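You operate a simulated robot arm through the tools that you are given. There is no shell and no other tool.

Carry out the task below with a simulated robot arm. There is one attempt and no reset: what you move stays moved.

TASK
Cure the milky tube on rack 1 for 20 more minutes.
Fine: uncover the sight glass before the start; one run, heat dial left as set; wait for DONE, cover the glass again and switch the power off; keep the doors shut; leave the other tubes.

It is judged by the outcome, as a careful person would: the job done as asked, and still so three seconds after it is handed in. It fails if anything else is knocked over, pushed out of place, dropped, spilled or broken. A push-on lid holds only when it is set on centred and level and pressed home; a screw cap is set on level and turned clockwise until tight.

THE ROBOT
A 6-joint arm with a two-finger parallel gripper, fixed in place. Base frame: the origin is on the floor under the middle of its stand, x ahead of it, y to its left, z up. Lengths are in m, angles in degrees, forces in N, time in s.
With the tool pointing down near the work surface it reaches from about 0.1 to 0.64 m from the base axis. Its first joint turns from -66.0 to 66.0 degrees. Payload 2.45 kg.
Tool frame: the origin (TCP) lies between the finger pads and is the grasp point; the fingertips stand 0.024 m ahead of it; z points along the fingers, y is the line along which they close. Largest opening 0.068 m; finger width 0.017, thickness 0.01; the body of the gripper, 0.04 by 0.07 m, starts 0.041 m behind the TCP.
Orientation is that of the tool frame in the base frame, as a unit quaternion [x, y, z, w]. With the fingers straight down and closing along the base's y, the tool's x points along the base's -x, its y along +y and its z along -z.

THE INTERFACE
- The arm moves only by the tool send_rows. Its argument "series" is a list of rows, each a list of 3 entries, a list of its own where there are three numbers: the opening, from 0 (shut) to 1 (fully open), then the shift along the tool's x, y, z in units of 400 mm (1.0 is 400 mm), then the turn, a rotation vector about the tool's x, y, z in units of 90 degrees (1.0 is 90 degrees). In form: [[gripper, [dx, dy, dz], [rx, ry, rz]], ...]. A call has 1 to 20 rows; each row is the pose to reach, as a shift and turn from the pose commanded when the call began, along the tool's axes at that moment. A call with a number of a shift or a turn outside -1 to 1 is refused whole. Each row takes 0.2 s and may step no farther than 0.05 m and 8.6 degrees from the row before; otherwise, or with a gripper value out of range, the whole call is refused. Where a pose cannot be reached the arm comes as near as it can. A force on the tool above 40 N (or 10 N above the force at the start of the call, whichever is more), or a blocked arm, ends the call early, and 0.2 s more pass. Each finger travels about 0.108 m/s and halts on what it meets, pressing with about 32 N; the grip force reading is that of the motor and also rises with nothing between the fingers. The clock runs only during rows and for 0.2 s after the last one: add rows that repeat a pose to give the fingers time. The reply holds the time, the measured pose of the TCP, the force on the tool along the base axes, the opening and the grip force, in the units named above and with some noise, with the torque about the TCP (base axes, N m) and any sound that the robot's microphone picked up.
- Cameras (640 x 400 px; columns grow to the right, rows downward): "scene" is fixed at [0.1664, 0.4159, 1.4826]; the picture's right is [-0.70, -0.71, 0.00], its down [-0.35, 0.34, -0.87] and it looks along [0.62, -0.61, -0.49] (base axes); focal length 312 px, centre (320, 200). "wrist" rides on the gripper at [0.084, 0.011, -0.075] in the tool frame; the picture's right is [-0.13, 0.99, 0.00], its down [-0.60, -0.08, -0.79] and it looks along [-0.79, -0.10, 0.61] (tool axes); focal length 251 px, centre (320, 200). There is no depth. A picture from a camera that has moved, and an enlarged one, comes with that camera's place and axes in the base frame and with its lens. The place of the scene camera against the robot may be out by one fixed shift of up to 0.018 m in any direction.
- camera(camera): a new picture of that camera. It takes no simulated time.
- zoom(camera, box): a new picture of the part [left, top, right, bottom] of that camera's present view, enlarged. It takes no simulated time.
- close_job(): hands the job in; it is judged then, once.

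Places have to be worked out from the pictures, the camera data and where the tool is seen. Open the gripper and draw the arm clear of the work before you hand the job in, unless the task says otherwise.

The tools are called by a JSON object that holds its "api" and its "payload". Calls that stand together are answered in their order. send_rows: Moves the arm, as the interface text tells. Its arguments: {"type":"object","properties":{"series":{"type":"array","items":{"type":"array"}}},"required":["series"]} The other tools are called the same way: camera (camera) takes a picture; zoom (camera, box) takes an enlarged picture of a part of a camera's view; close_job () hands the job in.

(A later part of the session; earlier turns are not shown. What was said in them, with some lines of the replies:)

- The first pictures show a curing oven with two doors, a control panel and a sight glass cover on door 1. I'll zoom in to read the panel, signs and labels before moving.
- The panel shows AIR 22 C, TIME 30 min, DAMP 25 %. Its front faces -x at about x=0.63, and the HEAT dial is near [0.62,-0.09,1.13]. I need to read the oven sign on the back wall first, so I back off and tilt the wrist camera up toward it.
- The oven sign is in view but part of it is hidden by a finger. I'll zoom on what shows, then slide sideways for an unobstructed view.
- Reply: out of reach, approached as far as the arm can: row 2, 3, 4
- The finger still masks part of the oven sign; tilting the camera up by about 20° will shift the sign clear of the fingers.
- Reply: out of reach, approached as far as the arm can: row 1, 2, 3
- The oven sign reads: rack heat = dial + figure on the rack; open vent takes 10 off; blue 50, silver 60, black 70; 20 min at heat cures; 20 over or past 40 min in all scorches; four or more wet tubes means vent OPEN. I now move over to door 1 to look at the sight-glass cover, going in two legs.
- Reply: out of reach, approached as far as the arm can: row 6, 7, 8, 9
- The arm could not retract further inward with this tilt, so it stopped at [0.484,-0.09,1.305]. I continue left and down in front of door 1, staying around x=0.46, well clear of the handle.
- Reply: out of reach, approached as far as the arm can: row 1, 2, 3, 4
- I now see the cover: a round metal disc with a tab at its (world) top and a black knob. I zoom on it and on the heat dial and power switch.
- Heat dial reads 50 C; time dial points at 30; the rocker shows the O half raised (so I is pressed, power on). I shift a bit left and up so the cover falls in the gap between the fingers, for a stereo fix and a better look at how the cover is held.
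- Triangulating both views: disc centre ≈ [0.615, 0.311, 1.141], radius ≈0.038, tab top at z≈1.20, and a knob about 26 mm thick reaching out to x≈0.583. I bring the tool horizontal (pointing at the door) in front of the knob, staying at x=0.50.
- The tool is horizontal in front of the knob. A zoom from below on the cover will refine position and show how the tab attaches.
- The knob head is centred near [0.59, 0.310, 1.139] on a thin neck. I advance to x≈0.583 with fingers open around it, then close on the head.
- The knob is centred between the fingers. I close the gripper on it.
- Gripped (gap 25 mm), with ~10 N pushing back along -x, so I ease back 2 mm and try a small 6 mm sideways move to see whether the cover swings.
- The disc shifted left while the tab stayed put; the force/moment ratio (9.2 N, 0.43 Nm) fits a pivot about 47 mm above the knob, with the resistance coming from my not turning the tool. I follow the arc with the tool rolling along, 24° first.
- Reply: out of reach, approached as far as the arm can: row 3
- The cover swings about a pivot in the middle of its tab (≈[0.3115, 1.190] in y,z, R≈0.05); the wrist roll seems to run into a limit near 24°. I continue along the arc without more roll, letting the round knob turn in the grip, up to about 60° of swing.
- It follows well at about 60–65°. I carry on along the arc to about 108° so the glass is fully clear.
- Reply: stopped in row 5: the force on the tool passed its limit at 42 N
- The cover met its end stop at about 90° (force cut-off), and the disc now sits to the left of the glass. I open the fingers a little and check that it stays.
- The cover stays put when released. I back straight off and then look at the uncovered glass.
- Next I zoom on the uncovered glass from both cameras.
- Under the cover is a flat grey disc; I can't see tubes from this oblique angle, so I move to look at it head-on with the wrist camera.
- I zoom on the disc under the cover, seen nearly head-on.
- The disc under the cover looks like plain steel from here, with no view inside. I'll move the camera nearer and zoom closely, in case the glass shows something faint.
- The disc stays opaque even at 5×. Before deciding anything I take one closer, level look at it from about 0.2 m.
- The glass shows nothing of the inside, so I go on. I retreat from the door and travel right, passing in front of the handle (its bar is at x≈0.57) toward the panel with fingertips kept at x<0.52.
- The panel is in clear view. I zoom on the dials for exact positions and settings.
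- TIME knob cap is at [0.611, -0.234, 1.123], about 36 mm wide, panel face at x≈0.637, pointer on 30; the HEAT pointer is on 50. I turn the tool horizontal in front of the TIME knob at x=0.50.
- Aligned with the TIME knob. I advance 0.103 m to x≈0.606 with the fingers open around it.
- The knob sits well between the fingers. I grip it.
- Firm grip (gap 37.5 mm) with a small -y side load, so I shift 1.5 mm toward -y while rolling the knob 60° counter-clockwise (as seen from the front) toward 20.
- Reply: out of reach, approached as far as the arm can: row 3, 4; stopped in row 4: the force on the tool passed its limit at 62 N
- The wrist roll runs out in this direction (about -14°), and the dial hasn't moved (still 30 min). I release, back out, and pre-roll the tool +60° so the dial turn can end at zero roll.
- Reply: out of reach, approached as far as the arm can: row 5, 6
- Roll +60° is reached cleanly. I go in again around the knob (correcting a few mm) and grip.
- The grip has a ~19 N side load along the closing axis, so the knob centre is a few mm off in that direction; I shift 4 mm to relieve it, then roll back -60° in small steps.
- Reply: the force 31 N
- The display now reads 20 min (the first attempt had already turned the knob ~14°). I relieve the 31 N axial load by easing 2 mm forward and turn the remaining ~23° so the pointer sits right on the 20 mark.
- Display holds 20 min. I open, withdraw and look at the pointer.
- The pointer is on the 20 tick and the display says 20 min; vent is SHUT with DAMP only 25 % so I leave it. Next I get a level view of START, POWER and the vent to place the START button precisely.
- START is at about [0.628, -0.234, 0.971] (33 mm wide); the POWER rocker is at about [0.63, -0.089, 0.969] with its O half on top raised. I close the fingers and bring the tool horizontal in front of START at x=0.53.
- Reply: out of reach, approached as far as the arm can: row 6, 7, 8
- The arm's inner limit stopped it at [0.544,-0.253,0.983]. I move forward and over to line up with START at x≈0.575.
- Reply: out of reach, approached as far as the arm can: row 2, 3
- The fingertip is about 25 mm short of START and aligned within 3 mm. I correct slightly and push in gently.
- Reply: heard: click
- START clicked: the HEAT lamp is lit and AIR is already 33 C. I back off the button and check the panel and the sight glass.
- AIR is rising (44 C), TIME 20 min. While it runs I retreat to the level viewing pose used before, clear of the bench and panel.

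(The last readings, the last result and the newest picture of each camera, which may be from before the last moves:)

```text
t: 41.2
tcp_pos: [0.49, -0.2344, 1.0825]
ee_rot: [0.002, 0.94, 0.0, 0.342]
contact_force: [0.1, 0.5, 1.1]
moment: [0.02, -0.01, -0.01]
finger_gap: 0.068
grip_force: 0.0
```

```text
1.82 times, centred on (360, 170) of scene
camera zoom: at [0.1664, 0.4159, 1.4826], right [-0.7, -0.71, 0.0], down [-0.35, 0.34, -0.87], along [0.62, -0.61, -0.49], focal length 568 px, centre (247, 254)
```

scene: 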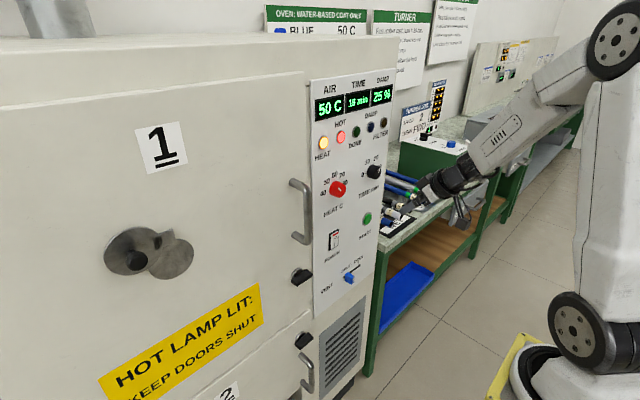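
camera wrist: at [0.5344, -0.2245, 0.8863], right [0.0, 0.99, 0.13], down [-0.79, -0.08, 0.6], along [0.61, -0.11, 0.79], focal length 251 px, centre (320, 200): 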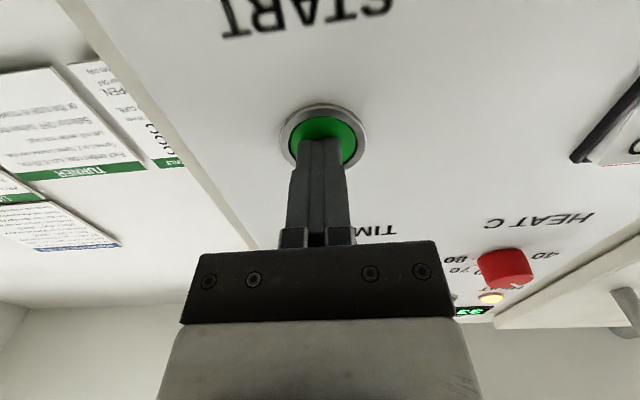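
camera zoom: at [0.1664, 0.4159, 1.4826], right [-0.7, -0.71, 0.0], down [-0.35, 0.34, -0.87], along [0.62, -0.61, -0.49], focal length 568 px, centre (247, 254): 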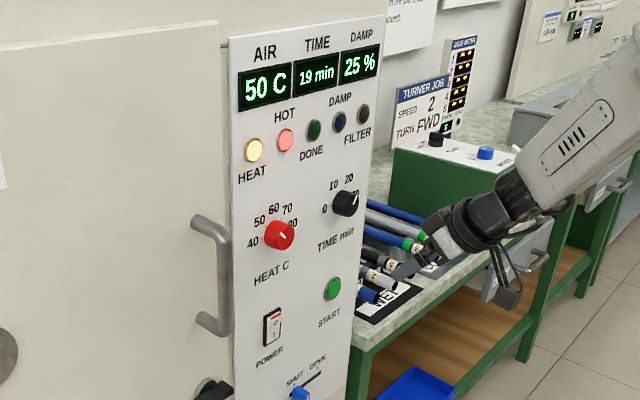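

AIR has reached 50 C, HOT is lit and the timer is counting (19 min). I use the wait to move back in front of door 1 and look at the uncovered glass while the oven is lit.

{"api": "send_rows", "payload": {"series": [[1, [-0.016, 0.1, -0.019], [0, 0, 0]], [1, [-0.032, 0.2, -0.038], [0, 0, 0]], [1, [-0.048, 0.3, -0.057], [0, 0, 0]], [1, [-0.064, 0.4, -0.077], [0, 0, 0]], [1, [-0.08, 0.5, -0.096], [0, 0, 0]], [1, [-0.096, 0.6, -0.115], [0, 0, 0]], [1, [-0.096, 0.7, -0.115], [0, 0, 0]], [1, [-0.096, 0.8, -0.115], [0, 0, 0]], [1, [-0.096, 0.9, -0.115], [0, 0, 0]], [1, [-0.096, 1.0, -0.115], [0, 0, 0]]]}}

{"api": "zoom", "payload": {"camera": "scene", "box": [290, 60, 430, 200]}}

{"api": "camera", "payload": {"camera": "wrist"}}

```text
t: 43.4
tcp_pos: [0.491, 0.1664, 1.1449]
ee_rot: [0.002, 0.94, 0.0, 0.342]
contact_force: [-0.9, 0.3, 0.8]
moment: [0.01, -0.01, 0.03]
finger_gap: 0.0679
grip_force: 0.0
```

```text
2.86 times, centred on (360, 130) of scene
camera zoom: at [0.1664, 0.4159, 1.4826], right [-0.7, -0.71, 0.0], down [-0.35, 0.34, -0.87], along [0.62, -0.61, -0.49], focal length 893 px, centre (206, 400)
```

zoom: 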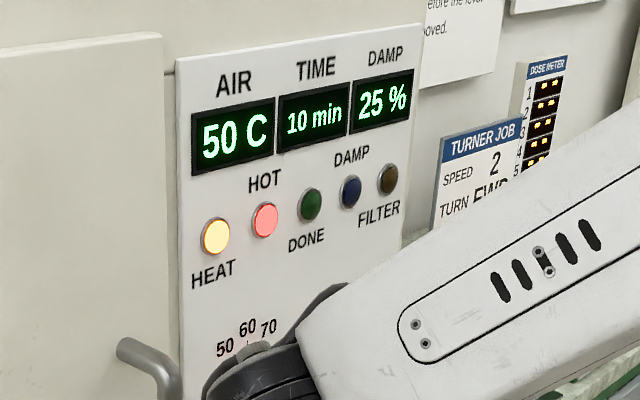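

```text
taken
camera wrist: at [0.38, 0.177, 1.1471], right [0.1, 0.99, 0.09], down [-0.05, -0.08, 1.0], along [0.99, -0.11, 0.04], focal length 251 px, centre (320, 200)
```

wrist: 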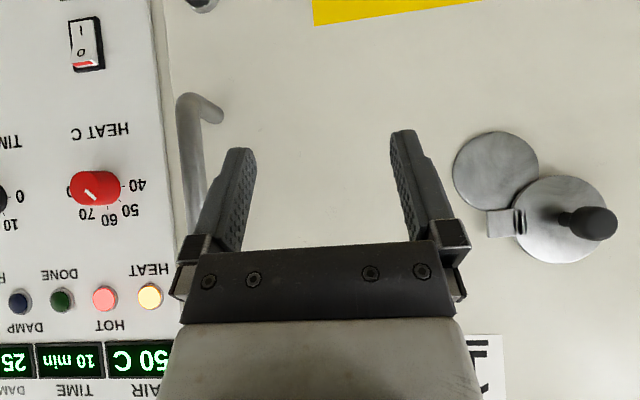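

10 min left and AIR steady at 50 C. I move to a horizontal pose in front of the swung-aside knob (≈[0.59, 0.361, 1.189]), staying at x=0.50 until DONE shows.

{"api": "send_rows", "payload": {"series": [[1, [-0.013, 0.07, -0.01], [0, -0.08, 0]], [1, [-0.026, 0.14, -0.02], [0, -0.16, 0]], [1, [-0.039, 0.21, -0.03], [0, -0.24, 0]], [1, [-0.052, 0.28, -0.04], [0, -0.32, 0]], [1, [-0.065, 0.35, -0.05], [0, -0.4, 0]], [1, [-0.078, 0.42, -0.06], [0, -0.48, 0]], [1, [-0.091, 0.4875, -0.07], [0, -0.556, 0]], [1, [-0.091, 0.4875, -0.07], [0, -0.556, 0]]]}}

{"api": "camera", "payload": {"camera": "wrist"}}

{"api": "zoom", "payload": {"camera": "scene", "box": [290, 60, 430, 200]}}

```text
t: 45.2
tcp_pos: [0.5008, 0.3611, 1.1869]
ee_rot: [0.003, 0.706, -0.001, 0.708]
contact_force: [0.0, -0.3, -0.2]
moment: [-0.01, -0.02, 0.01]
finger_gap: 0.0679
grip_force: 0.0
```

```text
taken
camera wrist: at [0.4274, 0.3718, 1.1027], right [0.0, 0.99, 0.13], down [-0.79, -0.08, 0.6], along [0.61, -0.11, 0.79], focal length 251 px, centre (320, 200)
```

wrist: 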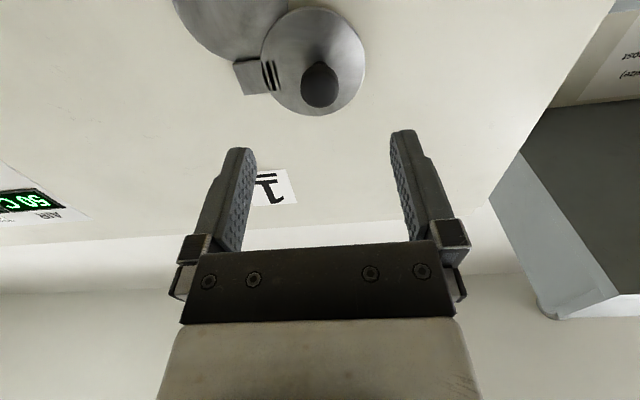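

```text
2.86 times, centred on (360, 130) of scene
camera zoom: at [0.1664, 0.4159, 1.4826], right [-0.7, -0.71, 0.0], down [-0.35, 0.34, -0.87], along [0.62, -0.61, -0.49], focal length 893 px, centre (206, 400)
```

zoom: 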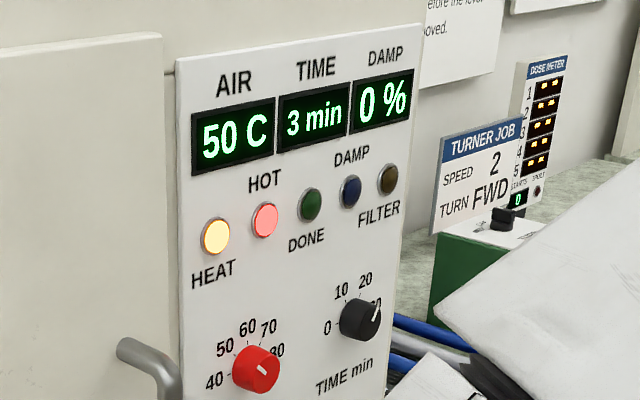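

3 min remain and DAMP has gone to 0 %, meaning the wet coat has dried. I hold still until DONE.

{"api": "send_rows", "payload": {"series": [[1, [0, 0, 0], [0, 0, 0]], [1, [0, 0, 0], [0, 0, 0]], [1, [0, 0, 0], [0, 0, 0]], [1, [0, 0, 0], [0, 0, 0]], [1, [0, 0, 0], [0, 0, 0]]]}}

{"api": "zoom", "payload": {"camera": "scene", "box": [290, 60, 430, 200]}}

{"api": "zoom", "payload": {"camera": "wrist", "box": [160, 0, 380, 130]}}

```text
t: 46.4
tcp_pos: [0.5014, 0.3596, 1.1874]
ee_rot: [0.001, 0.707, -0.001, 0.707]
contact_force: [-0.3, 0.1, 0.4]
moment: [-0.02, -0.01, 0.01]
finger_gap: 0.0682
grip_force: 0.1
```

```text
2.86 times, centred on (360, 130) of scene
camera zoom: at [0.1664, 0.4159, 1.4826], right [-0.7, -0.71, 0.0], down [-0.35, 0.34, -0.87], along [0.62, -0.61, -0.49], focal length 893 px, centre (206, 400)
```

zoom: 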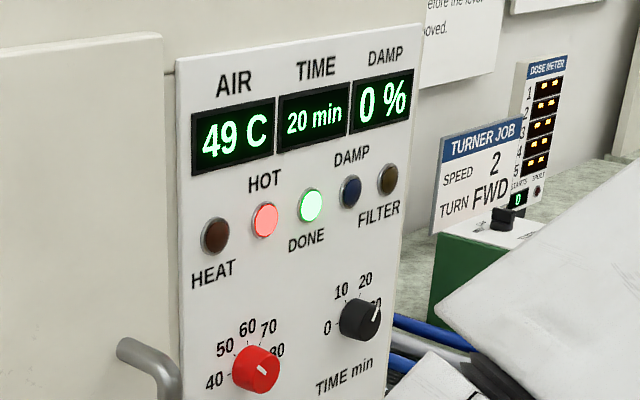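

```text
2.91 times, centred on (270, 65) of wrist
camera zoom: at [0.4273, 0.3714, 1.1027], right [0.0, 0.99, 0.13], down [-0.79, -0.08, 0.6], along [0.61, -0.11, 0.79], focal length 731 px, centre (466, 593)
```

zoom: 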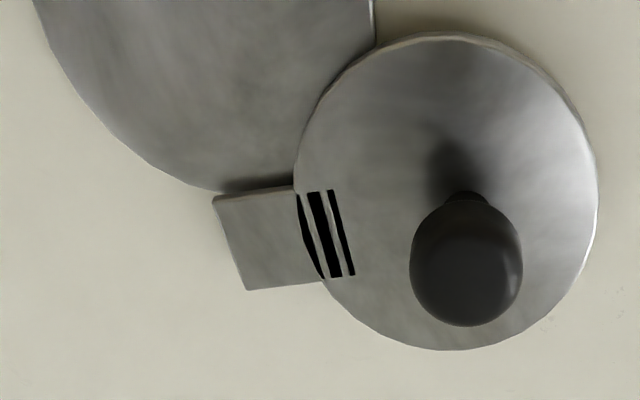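

DONE is lit and HEAT is off. Now I cover the glass: advance around the knob (≈[0.59, 0.360, 1.189]) and grip it.

{"api": "send_rows", "payload": {"series": [[1, [-0.005, -0.001, 0.1], [0, 0, 0]], [1, [-0.005, -0.001, 0.2], [0, 0, 0]], [1, [-0.005, -0.001, 0.205], [0, 0, 0]], [0.2, [-0.005, -0.001, 0.205], [0, 0, 0]], [0.2, [-0.005, -0.001, 0.205], [0, 0, 0]], [0.2, [-0.005, -0.001, 0.205], [0, 0, 0]]]}}

{"api": "camera", "payload": {"camera": "wrist"}}

```text
t: 47.8
tcp_pos: [0.5852, 0.3604, 1.1893]
ee_rot: [0.0, 0.707, 0.001, 0.707]
contact_force: [6.0, 17.9, -0.9]
moment: [0.01, 0.17, 0.11]
finger_gap: 0.0252
grip_force: 40.9
```

```text
taken
camera wrist: at [0.5104, 0.3706, 1.1055], right [0.0, 0.99, 0.13], down [-0.79, -0.08, 0.6], along [0.61, -0.1, 0.79], focal length 251 px, centre (320, 200)
```

wrist: 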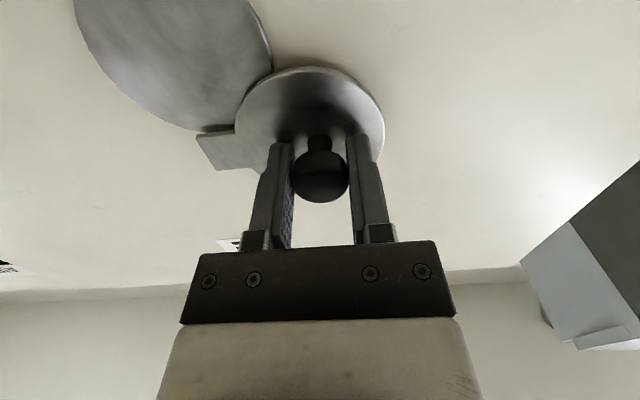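

Gripped; the +18 N on y says the knob centre is ~4 mm further left, so I shift there and swing the cover back along the arc (R≈0.05 about [0.3115, 1.190]), first half.

{"api": "send_rows", "payload": {"series": [[0.2, [0, 0.01, 0], [0, 0, 0]], [0.2, [0.0176, 0.0088, 0], [0, 0, 0]], [0.2, [0.0348, 0.0051, 0], [0, 0, 0]], [0.2, [0.0513, -0.0009, 0], [0, 0, 0]], [0.2, [0.0669, -0.0092, 0], [0, 0, 0]], [0.2, [0.0812, -0.0195, 0], [0, 0, 0]], [0.2, [0.0938, -0.0318, 0], [0, 0, 0]]]}}

{"api": "camera", "payload": {"camera": "wrist"}}

{"api": "zoom", "payload": {"camera": "scene", "box": [90, 200, 250, 310]}}

```text
t: 49.4
tcp_pos: [0.5838, 0.3482, 1.1495]
ee_rot: [-0.001, 0.709, 0.0, 0.705]
contact_force: [6.8, 15.8, -4.9]
moment: [-0.4, 0.15, 0.09]
finger_gap: 0.0251
grip_force: 41.3
```

```text
taken
camera wrist: at [0.5085, 0.3581, 1.0655], right [0.0, 0.99, 0.13], down [-0.79, -0.08, 0.61], along [0.61, -0.1, 0.78], focal length 251 px, centre (320, 200)
```

wrist: 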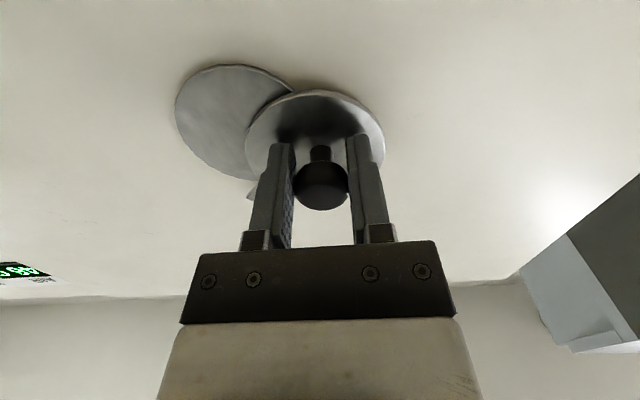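

```text
3.64 times, centred on (170, 255) of scene
camera zoom: at [0.1667, 0.4165, 1.4824], right [-0.7, -0.71, 0.0], down [-0.35, 0.34, -0.87], along [0.62, -0.61, -0.49], focal length 1136 px, centre (866, 0)
```

zoom: 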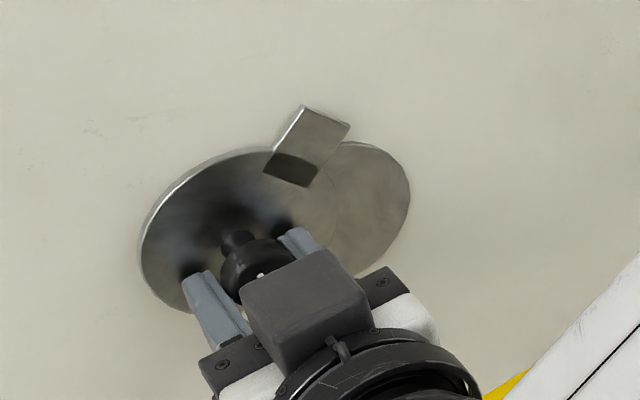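

Halfway back, forces moderate. I complete the swing down toward the closed position.

{"api": "send_rows", "payload": {"series": [[0.2, [0.0109, -0.0139, 0], [0, 0, 0]], [0.2, [0.0197, -0.0291, 0], [0, 0, 0]], [0.2, [0.0263, -0.0454, 0], [0, 0, 0]], [0.2, [0.0305, -0.0625, 0], [0, 0, 0]], [0.2, [0.0323, -0.0778, 0], [0, 0, 0]], [0.2, [0.0323, -0.0911, 0], [0, 0, 0]]]}}

{"api": "camera", "payload": {"camera": "wrist"}}

{"api": "zoom", "payload": {"camera": "scene", "box": [90, 200, 250, 310]}}

```text
t: 50.8
tcp_pos: [0.5831, 0.3105, 1.1403]
ee_rot: [0.003, 0.706, 0.0, 0.708]
contact_force: [3.6, 13.3, -2.6]
moment: [-0.25, 0.12, 0.01]
finger_gap: 0.025
grip_force: 40.7
```

```text
taken
camera wrist: at [0.5094, 0.3209, 1.055], right [0.0, 0.99, 0.13], down [-0.79, -0.08, 0.6], along [0.61, -0.11, 0.79], focal length 251 px, centre (320, 200)
```

wrist: 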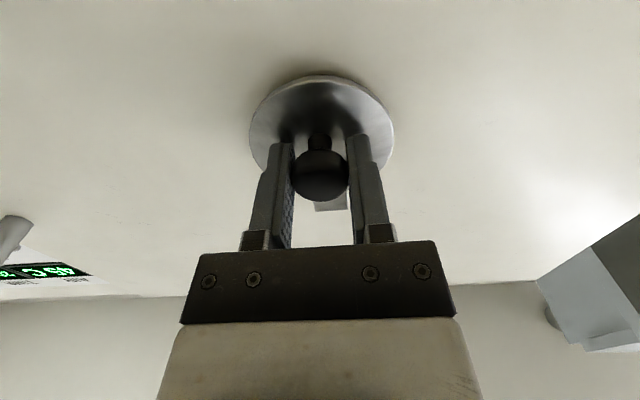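

```text
3.64 times, centred on (170, 255) of scene
camera zoom: at [0.1666, 0.4164, 1.4825], right [-0.7, -0.71, 0.0], down [-0.35, 0.34, -0.87], along [0.62, -0.61, -0.49], focal length 1136 px, centre (866, 0)
```

zoom: 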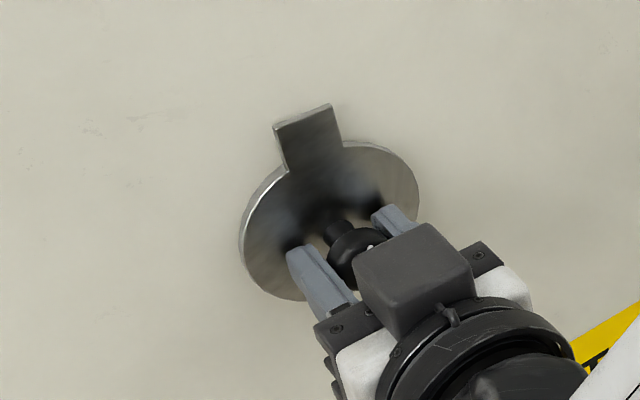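

The cover is back over the glass and pressing against its closed stop. I open the gripper, back off, and verify.

{"api": "send_rows", "payload": {"series": [[0.5, [0, 0, 0], [0, 0, 0]], [1, [0, 0, 0], [0, 0, 0]], [1, [0, 0, 0], [0, 0, 0]], [1, [0, 0, -0.1], [0, 0, 0]], [1, [0, 0, -0.2], [0, 0, 0]]]}}

{"api": "zoom", "payload": {"camera": "wrist", "box": [250, 0, 390, 150]}}

{"api": "camera", "payload": {"camera": "scene"}}

{"api": "zoom", "payload": {"camera": "scene", "box": [140, 220, 220, 290]}}

```text
t: 52.0
tcp_pos: [0.5025, 0.3101, 1.1399]
ee_rot: [0.001, 0.707, 0.0, 0.707]
contact_force: [-1.2, 0.1, -0.1]
moment: [-0.04, -0.01, 0.0]
finger_gap: 0.0679
grip_force: 0.0
```

```text
2.67 times, centred on (320, 75) of wrist
camera zoom: at [0.4289, 0.32, 1.0554], right [0.0, 0.99, 0.13], down [-0.79, -0.08, 0.6], along [0.61, -0.11, 0.79], focal length 670 px, centre (320, 533)
```

zoom: 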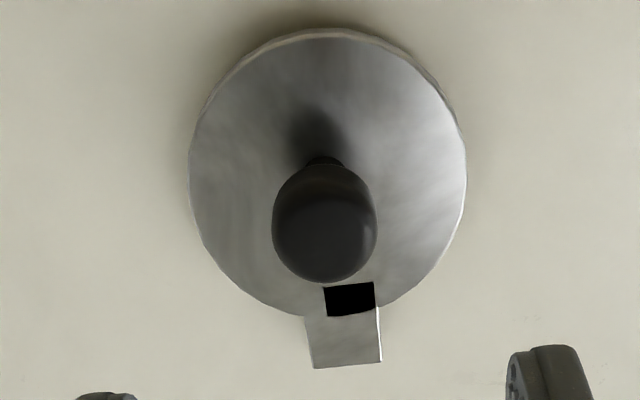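

```text
taken
```

scene: 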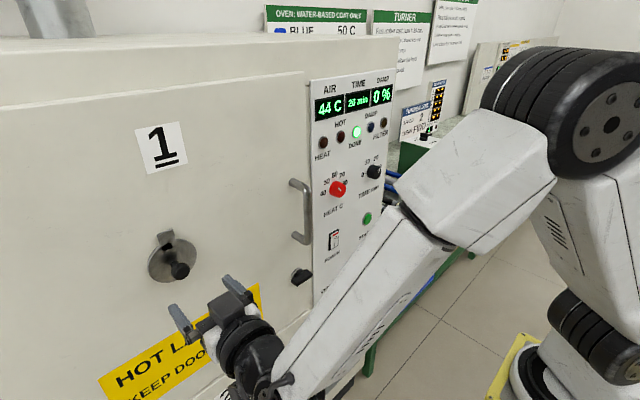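

```text
5.71 times, centred on (180, 255) of scene
camera zoom: at [0.1664, 0.4159, 1.4826], right [-0.7, -0.71, 0.0], down [-0.35, 0.34, -0.87], along [0.62, -0.61, -0.49], focal length 1786 px, centre (1120, -114)
```

zoom: 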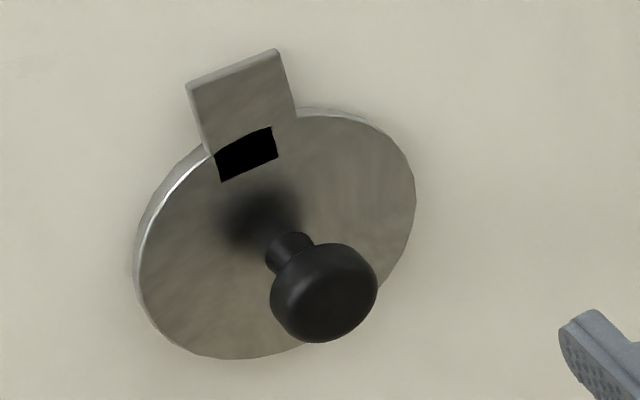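

The cover sits exactly as at the start and the glass is covered. Now to the POWER rocker: I tilt back to the level viewing pose and travel right past the handle.

{"api": "send_rows", "payload": {"series": [[1, [0, -0.06, -0.01], [0, 0.08, 0]], [1, [0, -0.12, -0.02], [0, 0.16, 0]], [1, [0, -0.18, -0.031], [0, 0.24, 0]], [1, [0, -0.24, -0.031], [0, 0.32, 0]], [1, [0, -0.3, -0.031], [0, 0.4, 0]], [1, [0, -0.36, -0.031], [0, 0.48, 0]], [1, [0, -0.45, -0.031], [0, 0.556, 0]], [1, [0.03, -0.56, -0.031], [0, 0.556, 0]], [1, [0.06, -0.67, -0.031], [0, 0.556, 0]], [1, [0.09, -0.78, -0.031], [0, 0.556, 0]], [1, [0.12, -0.89, -0.031], [0, 0.556, 0]], [1, [0.15, -1.0, -0.031], [0, 0.556, 0]]]}}

{"api": "camera", "payload": {"camera": "wrist"}}

{"api": "zoom", "payload": {"camera": "wrist", "box": [240, 0, 440, 140]}}

```text
t: 54.8
tcp_pos: [0.4529, -0.0999, 1.0544]
ee_rot: [0.096, 0.969, -0.001, 0.226]
contact_force: [0.0, -0.3, -0.3]
moment: [-0.03, -0.02, 0.03]
finger_gap: 0.0677
grip_force: 0.1
out of reach, approached as far as the arm can: row 10, 11
stopped in row 12: the arm was blocked; the commanded pose is now the measured one
```

```text
taken
camera wrist: at [0.3494, -0.0713, 1.0852], right [0.3, 0.95, 0.1], down [0.17, -0.16, 0.97], along [0.94, -0.27, -0.21], focal length 251 px, centre (320, 200)
```

wrist: 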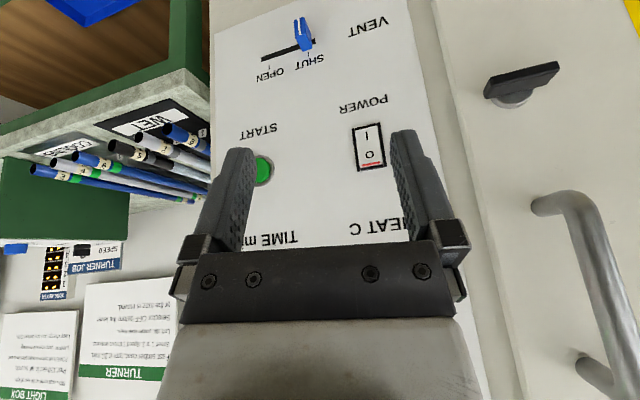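

```text
2.86 times, centred on (340, 70) of wrist
camera zoom: at [0.3494, -0.0713, 1.0852], right [0.3, 0.95, 0.1], down [0.17, -0.16, 0.97], along [0.94, -0.27, -0.21], focal length 718 px, centre (263, 571)
```

zoom: 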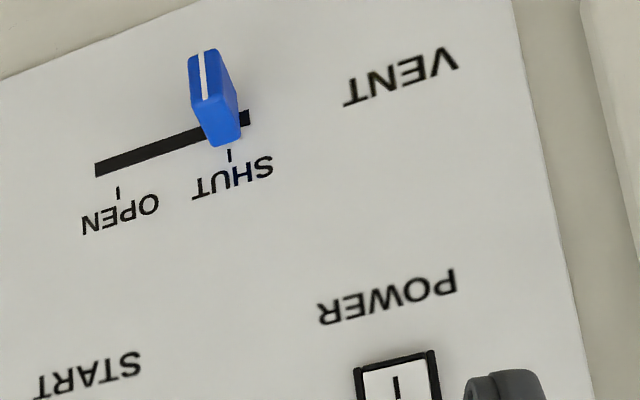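

The arm hit its inner limit and ended slightly twisted at [0.453,-0.100,1.054] (no contact force). I bring it back to a clean tilted pose at about [0.49,-0.095,1.10], then measure the rocker.

{"api": "send_rows", "payload": {"series": [[1, [-0.043, 0.011, -0.021], [-0.0144, -0.0507, -0.0382]], [1, [-0.086, 0.023, -0.042], [-0.0288, -0.1013, -0.0765]], [1, [-0.129, 0.034, -0.063], [-0.0432, -0.152, -0.1147]]]}}

{"api": "camera", "payload": {"camera": "wrist"}}

{"api": "zoom", "payload": {"camera": "wrist", "box": [260, 20, 400, 160]}}

{"api": "camera", "payload": {"camera": "scene"}}

```text
t: 55.6
tcp_pos: [0.4906, -0.0969, 1.101]
ee_rot: [0.001, 0.94, 0.0, 0.34]
contact_force: [-0.1, 0.2, 1.2]
moment: [-0.01, -0.01, 0.01]
finger_gap: 0.0679
grip_force: 0.1
```

```text
taken
camera wrist: at [0.3786, -0.0857, 1.1033], right [0.1, 0.99, 0.08], down [-0.05, -0.08, 1.0], along [0.99, -0.1, 0.04], focal length 251 px, centre (320, 200)
```

wrist: 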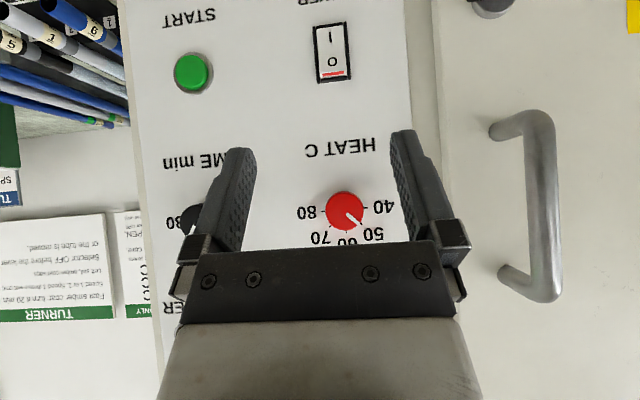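

```text
2.86 times, centred on (330, 90) of wrist
camera zoom: at [0.3786, -0.0857, 1.1033], right [0.1, 0.99, 0.08], down [-0.05, -0.08, 1.0], along [0.99, -0.1, 0.04], focal length 718 px, centre (291, 514)
```

zoom: 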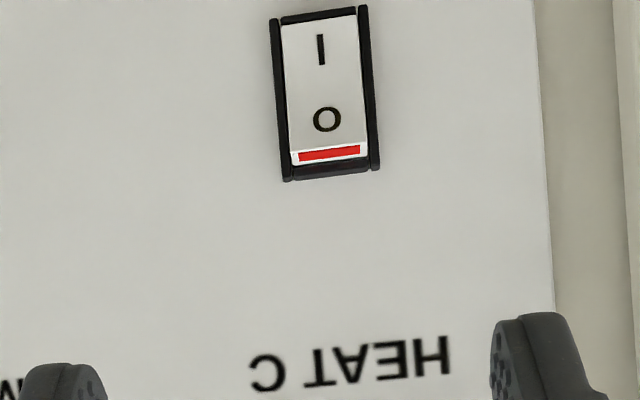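

```text
taken
```

scene: 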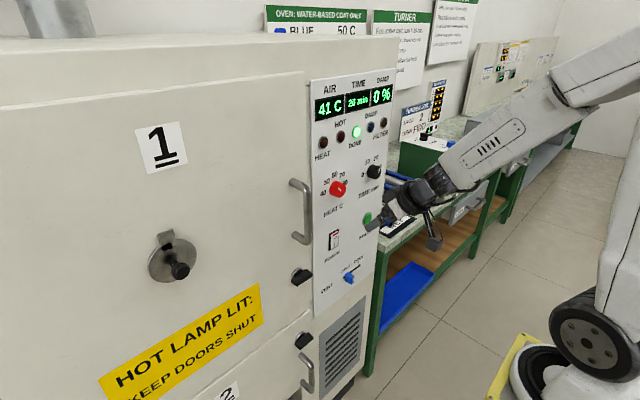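

The rocker's O half is centred near [0.625, -0.088, 0.983]. I close the fingers and come in with the tilted tool so the front fingertip edge faces the upper (O) half, stopping short at x≈0.57.

{"api": "send_rows", "payload": {"series": [[0.5, [0.002, 0.006, 0.05], [0, 0, 0]], [0, [0.004, 0.012, 0.12], [0, 0, 0]], [0, [0.006, 0.018, 0.2], [0, 0, 0]], [0, [0.008, 0.023, 0.27], [0, 0, 0]], [0, [0.008, 0.023, 0.322], [0, 0, 0]], [0, [0.008, 0.023, 0.322], [0, 0, 0]]]}}

{"api": "camera", "payload": {"camera": "wrist"}}

{"api": "zoom", "payload": {"camera": "scene", "box": [290, 190, 400, 290]}}

```text
t: 57.0
tcp_pos: [0.5717, -0.0852, 0.9999]
ee_rot: [0.0, 0.94, 0.002, 0.341]
contact_force: [0.1, 0.1, -1.0]
moment: [-0.02, 0.0, -0.02]
finger_gap: 0.0
grip_force: 23.0
```

```text
taken
camera wrist: at [0.4598, -0.0746, 1.0028], right [0.1, 0.99, 0.08], down [-0.05, -0.08, 1.0], along [0.99, -0.1, 0.04], focal length 251 px, centre (320, 200)
```

wrist: 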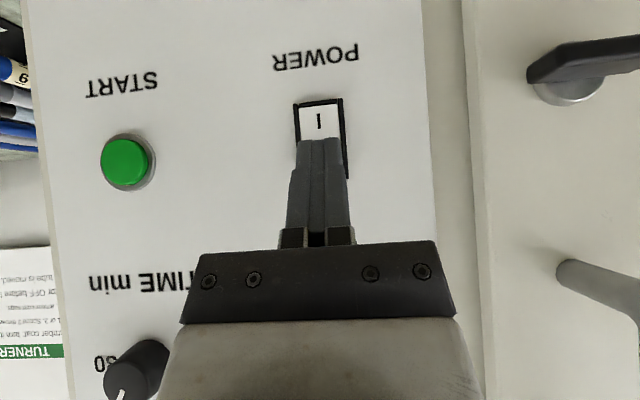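

```text
4.00 times, centred on (345, 240) of scene
camera zoom: at [0.1664, 0.4159, 1.4826], right [-0.7, -0.71, 0.0], down [-0.35, 0.34, -0.87], along [0.62, -0.61, -0.49], focal length 1250 px, centre (220, 40)
```

zoom: 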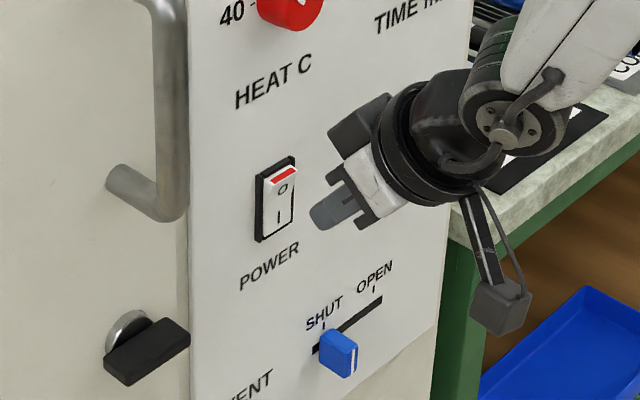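

The fingertips line up with the rocker's upper half. I push straight in (+x) in small steps.

{"api": "send_rows", "payload": {"series": [[0, [-0.019, -0.004, 0.016], [0, 0, 0]], [0, [-0.0384, -0.004, 0.032], [0, 0, 0]], [0, [-0.0538, -0.004, 0.0448], [0, 0, 0]], [0, [-0.0653, -0.004, 0.0544], [0, 0, 0]]]}}

{"api": "camera", "payload": {"camera": "wrist"}}

{"api": "zoom", "payload": {"camera": "scene", "box": [290, 60, 400, 290]}}

```text
t: 58.0
tcp_pos: [0.6048, -0.0872, 0.9988]
ee_rot: [0.001, 0.94, 0.0, 0.34]
contact_force: [-13.3, 0.1, 7.1]
moment: [0.01, -0.02, 0.01]
finger_gap: 0.0
grip_force: 23.0
```

```text
taken
camera wrist: at [0.4932, -0.0771, 1.0028], right [0.1, 0.99, 0.08], down [-0.04, -0.08, 1.0], along [0.99, -0.1, 0.04], focal length 251 px, centre (320, 200)
```

wrist: 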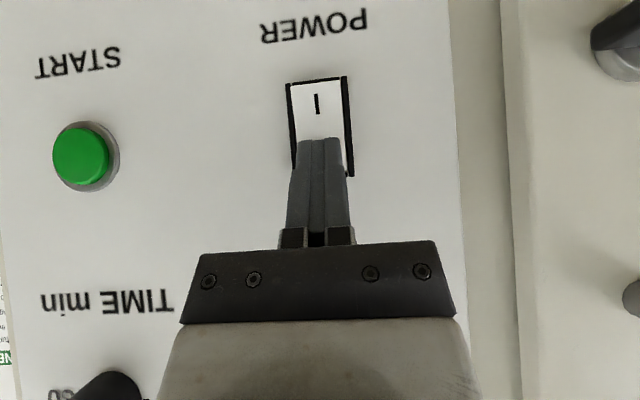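

```text
1.74 times, centred on (345, 175) of scene
camera zoom: at [0.1659, 0.4159, 1.4827], right [-0.7, -0.71, 0.0], down [-0.35, 0.34, -0.87], along [0.62, -0.61, -0.49], focal length 544 px, centre (276, 244)
```

zoom: 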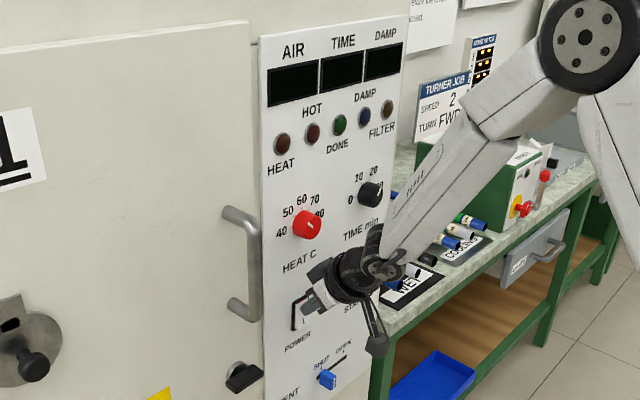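

The displays and lamps went dark: power is off. I back straight off and check that the rocker stays latched.

{"api": "send_rows", "payload": {"series": [[0, [0.02, 0, -0.016], [0, 0, 0]], [0, [0.06, 0, -0.05], [0, 0, 0]], [0, [0.1, 0, -0.083], [0, 0, 0]], [0, [0.1, 0, -0.15], [0, 0, 0]], [0.5, [0.1, 0, -0.25], [0, 0, 0]], [1, [0.1, 0, -0.35], [0, 0, 0]], [1, [0.1, 0, -0.35], [0, 0, 0]]]}}

{"api": "camera", "payload": {"camera": "wrist"}}

{"api": "camera", "payload": {"camera": "scene"}}

{"api": "zoom", "payload": {"camera": "scene", "box": [290, 60, 400, 300]}}

```text
t: 59.6
tcp_pos: [0.4817, -0.0884, 1.082]
ee_rot: [0.001, 0.94, 0.0, 0.341]
contact_force: [-0.7, 0.0, 0.7]
moment: [0.0, -0.01, 0.0]
finger_gap: 0.068
grip_force: 0.1
```

```text
taken
camera wrist: at [0.3705, -0.0789, 1.0857], right [0.1, 0.99, 0.08], down [-0.04, -0.08, 1.0], along [0.99, -0.1, 0.04], focal length 251 px, centre (320, 200)
```

wrist: 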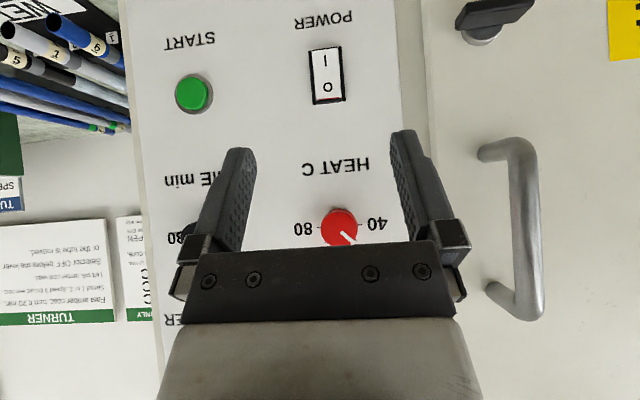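

```text
taken
```

scene: 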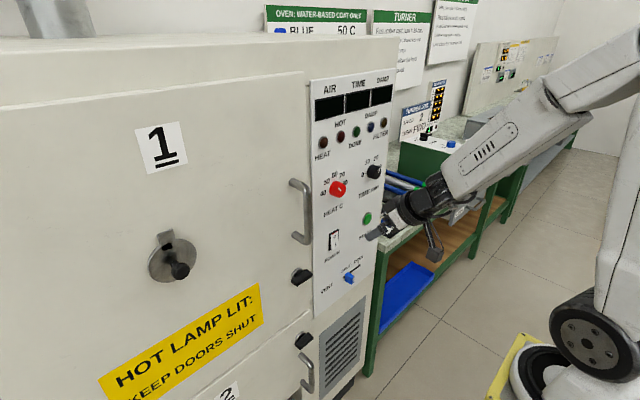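

```text
1.67 times, centred on (345, 180) of scene
camera zoom: at [0.1664, 0.4159, 1.4826], right [-0.7, -0.71, 0.0], down [-0.35, 0.34, -0.87], along [0.62, -0.61, -0.49], focal length 521 px, centre (278, 233)
```

zoom: 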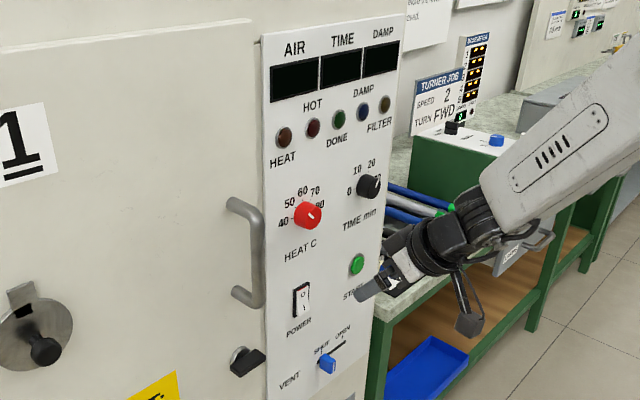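

Power is off and latched, the cover is closed, HEAT still at 50, vent SHUT, doors shut. I raise the arm back to its starting pose, clear of the oven.

{"api": "send_rows", "payload": {"series": [[1, [-0.06, -0.033, -0.077], [0, 0.074, 0]], [1, [-0.121, -0.066, -0.155], [0, 0.148, 0]], [1, [-0.182, -0.1, -0.232], [0, 0.222, 0]], [1, [-0.243, -0.133, -0.31], [0, 0.296, 0]], [1, [-0.303, -0.167, -0.387], [0, 0.37, 0]], [1, [-0.364, -0.2, -0.465], [0, 0.443, 0]], [1, [-0.364, -0.2, -0.465], [0, 0.443, 0]]]}}

{"api": "camera", "payload": {"camera": "scene"}}

{"api": "zoom", "payload": {"camera": "scene", "box": [130, 210, 230, 300]}}

{"api": "zoom", "payload": {"camera": "scene", "box": [300, 70, 400, 300]}}

```text
t: 61.2
tcp_pos: [0.4766, -0.1691, 1.3184]
ee_rot: [0.001, 1.0, 0.001, -0.001]
contact_force: [0.3, -0.6, 0.0]
moment: [-0.02, 0.01, 0.0]
finger_gap: 0.0682
grip_force: 0.0
```

```text
taken
```

scene: 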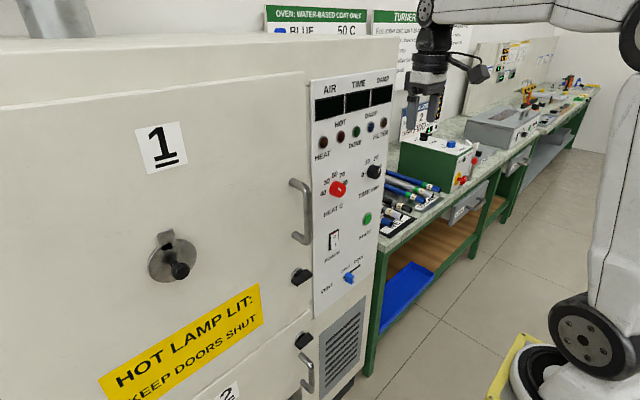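

```text
4.44 times, centred on (180, 255) of scene
camera zoom: at [0.1664, 0.4159, 1.4826], right [-0.7, -0.71, 0.0], down [-0.35, 0.34, -0.87], along [0.62, -0.61, -0.49], focal length 1389 px, centre (942, -44)
```

zoom: 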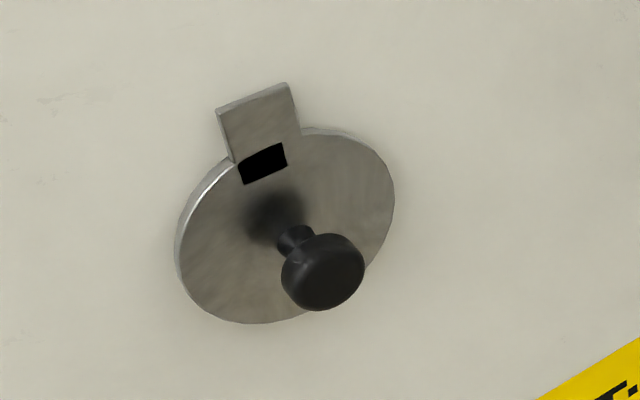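

```text
1.74 times, centred on (350, 185) of scene
camera zoom: at [0.1664, 0.4159, 1.4826], right [-0.7, -0.71, 0.0], down [-0.35, 0.34, -0.87], along [0.62, -0.61, -0.49], focal length 544 px, centre (268, 226)
```

zoom: 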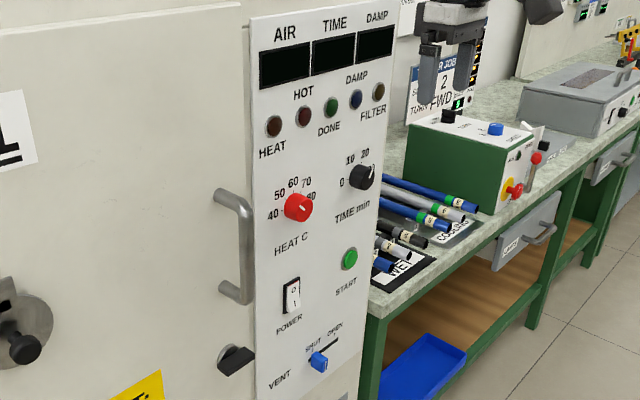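

Final check:
- The glass cover is closed.
- The power is off and the displays are dark.
- The heat dial is still on 50 and the doors are shut.
- The tubes on the bench are undisturbed.
- The arm is clear with the gripper open.

I hand the job in.

{"api": "close_job", "payload": {}}

```text
The job is handed in.
```

I ran the oven once for 20 minutes, and it finished with DONE lit. I could not confirm by eye that the milky tube cured, because the sight glass showed nothing of the inside, even uncovered. DAMP did fall from 25 % to 0 % during the run, which suggests the coat dried.

- **Before the start:** I swung the sight-glass cover fully aside and turned the time dial from 30 to 20 min.
- **Settings left alone:** The heat dial stayed at 50 C. The vent stayed SHUT; the sign calls for OPEN only with four or more wet tubes, and the low DAMP reading suggested fewer.
- **Rack heat not checked:** I couldn't read rack 1's figure or see the tube's colour. I therefore can't say whether 50 C plus that figure matched what this tube needs.
- **After DONE:** I swung the cover back to its closed stop and switched the power off. The displays went dark and stayed dark.
- **Doors and other tubes:** Both doors stayed shut, and the tubes on the bench were not touched.

The arm is back at its starting position with the gripper open.
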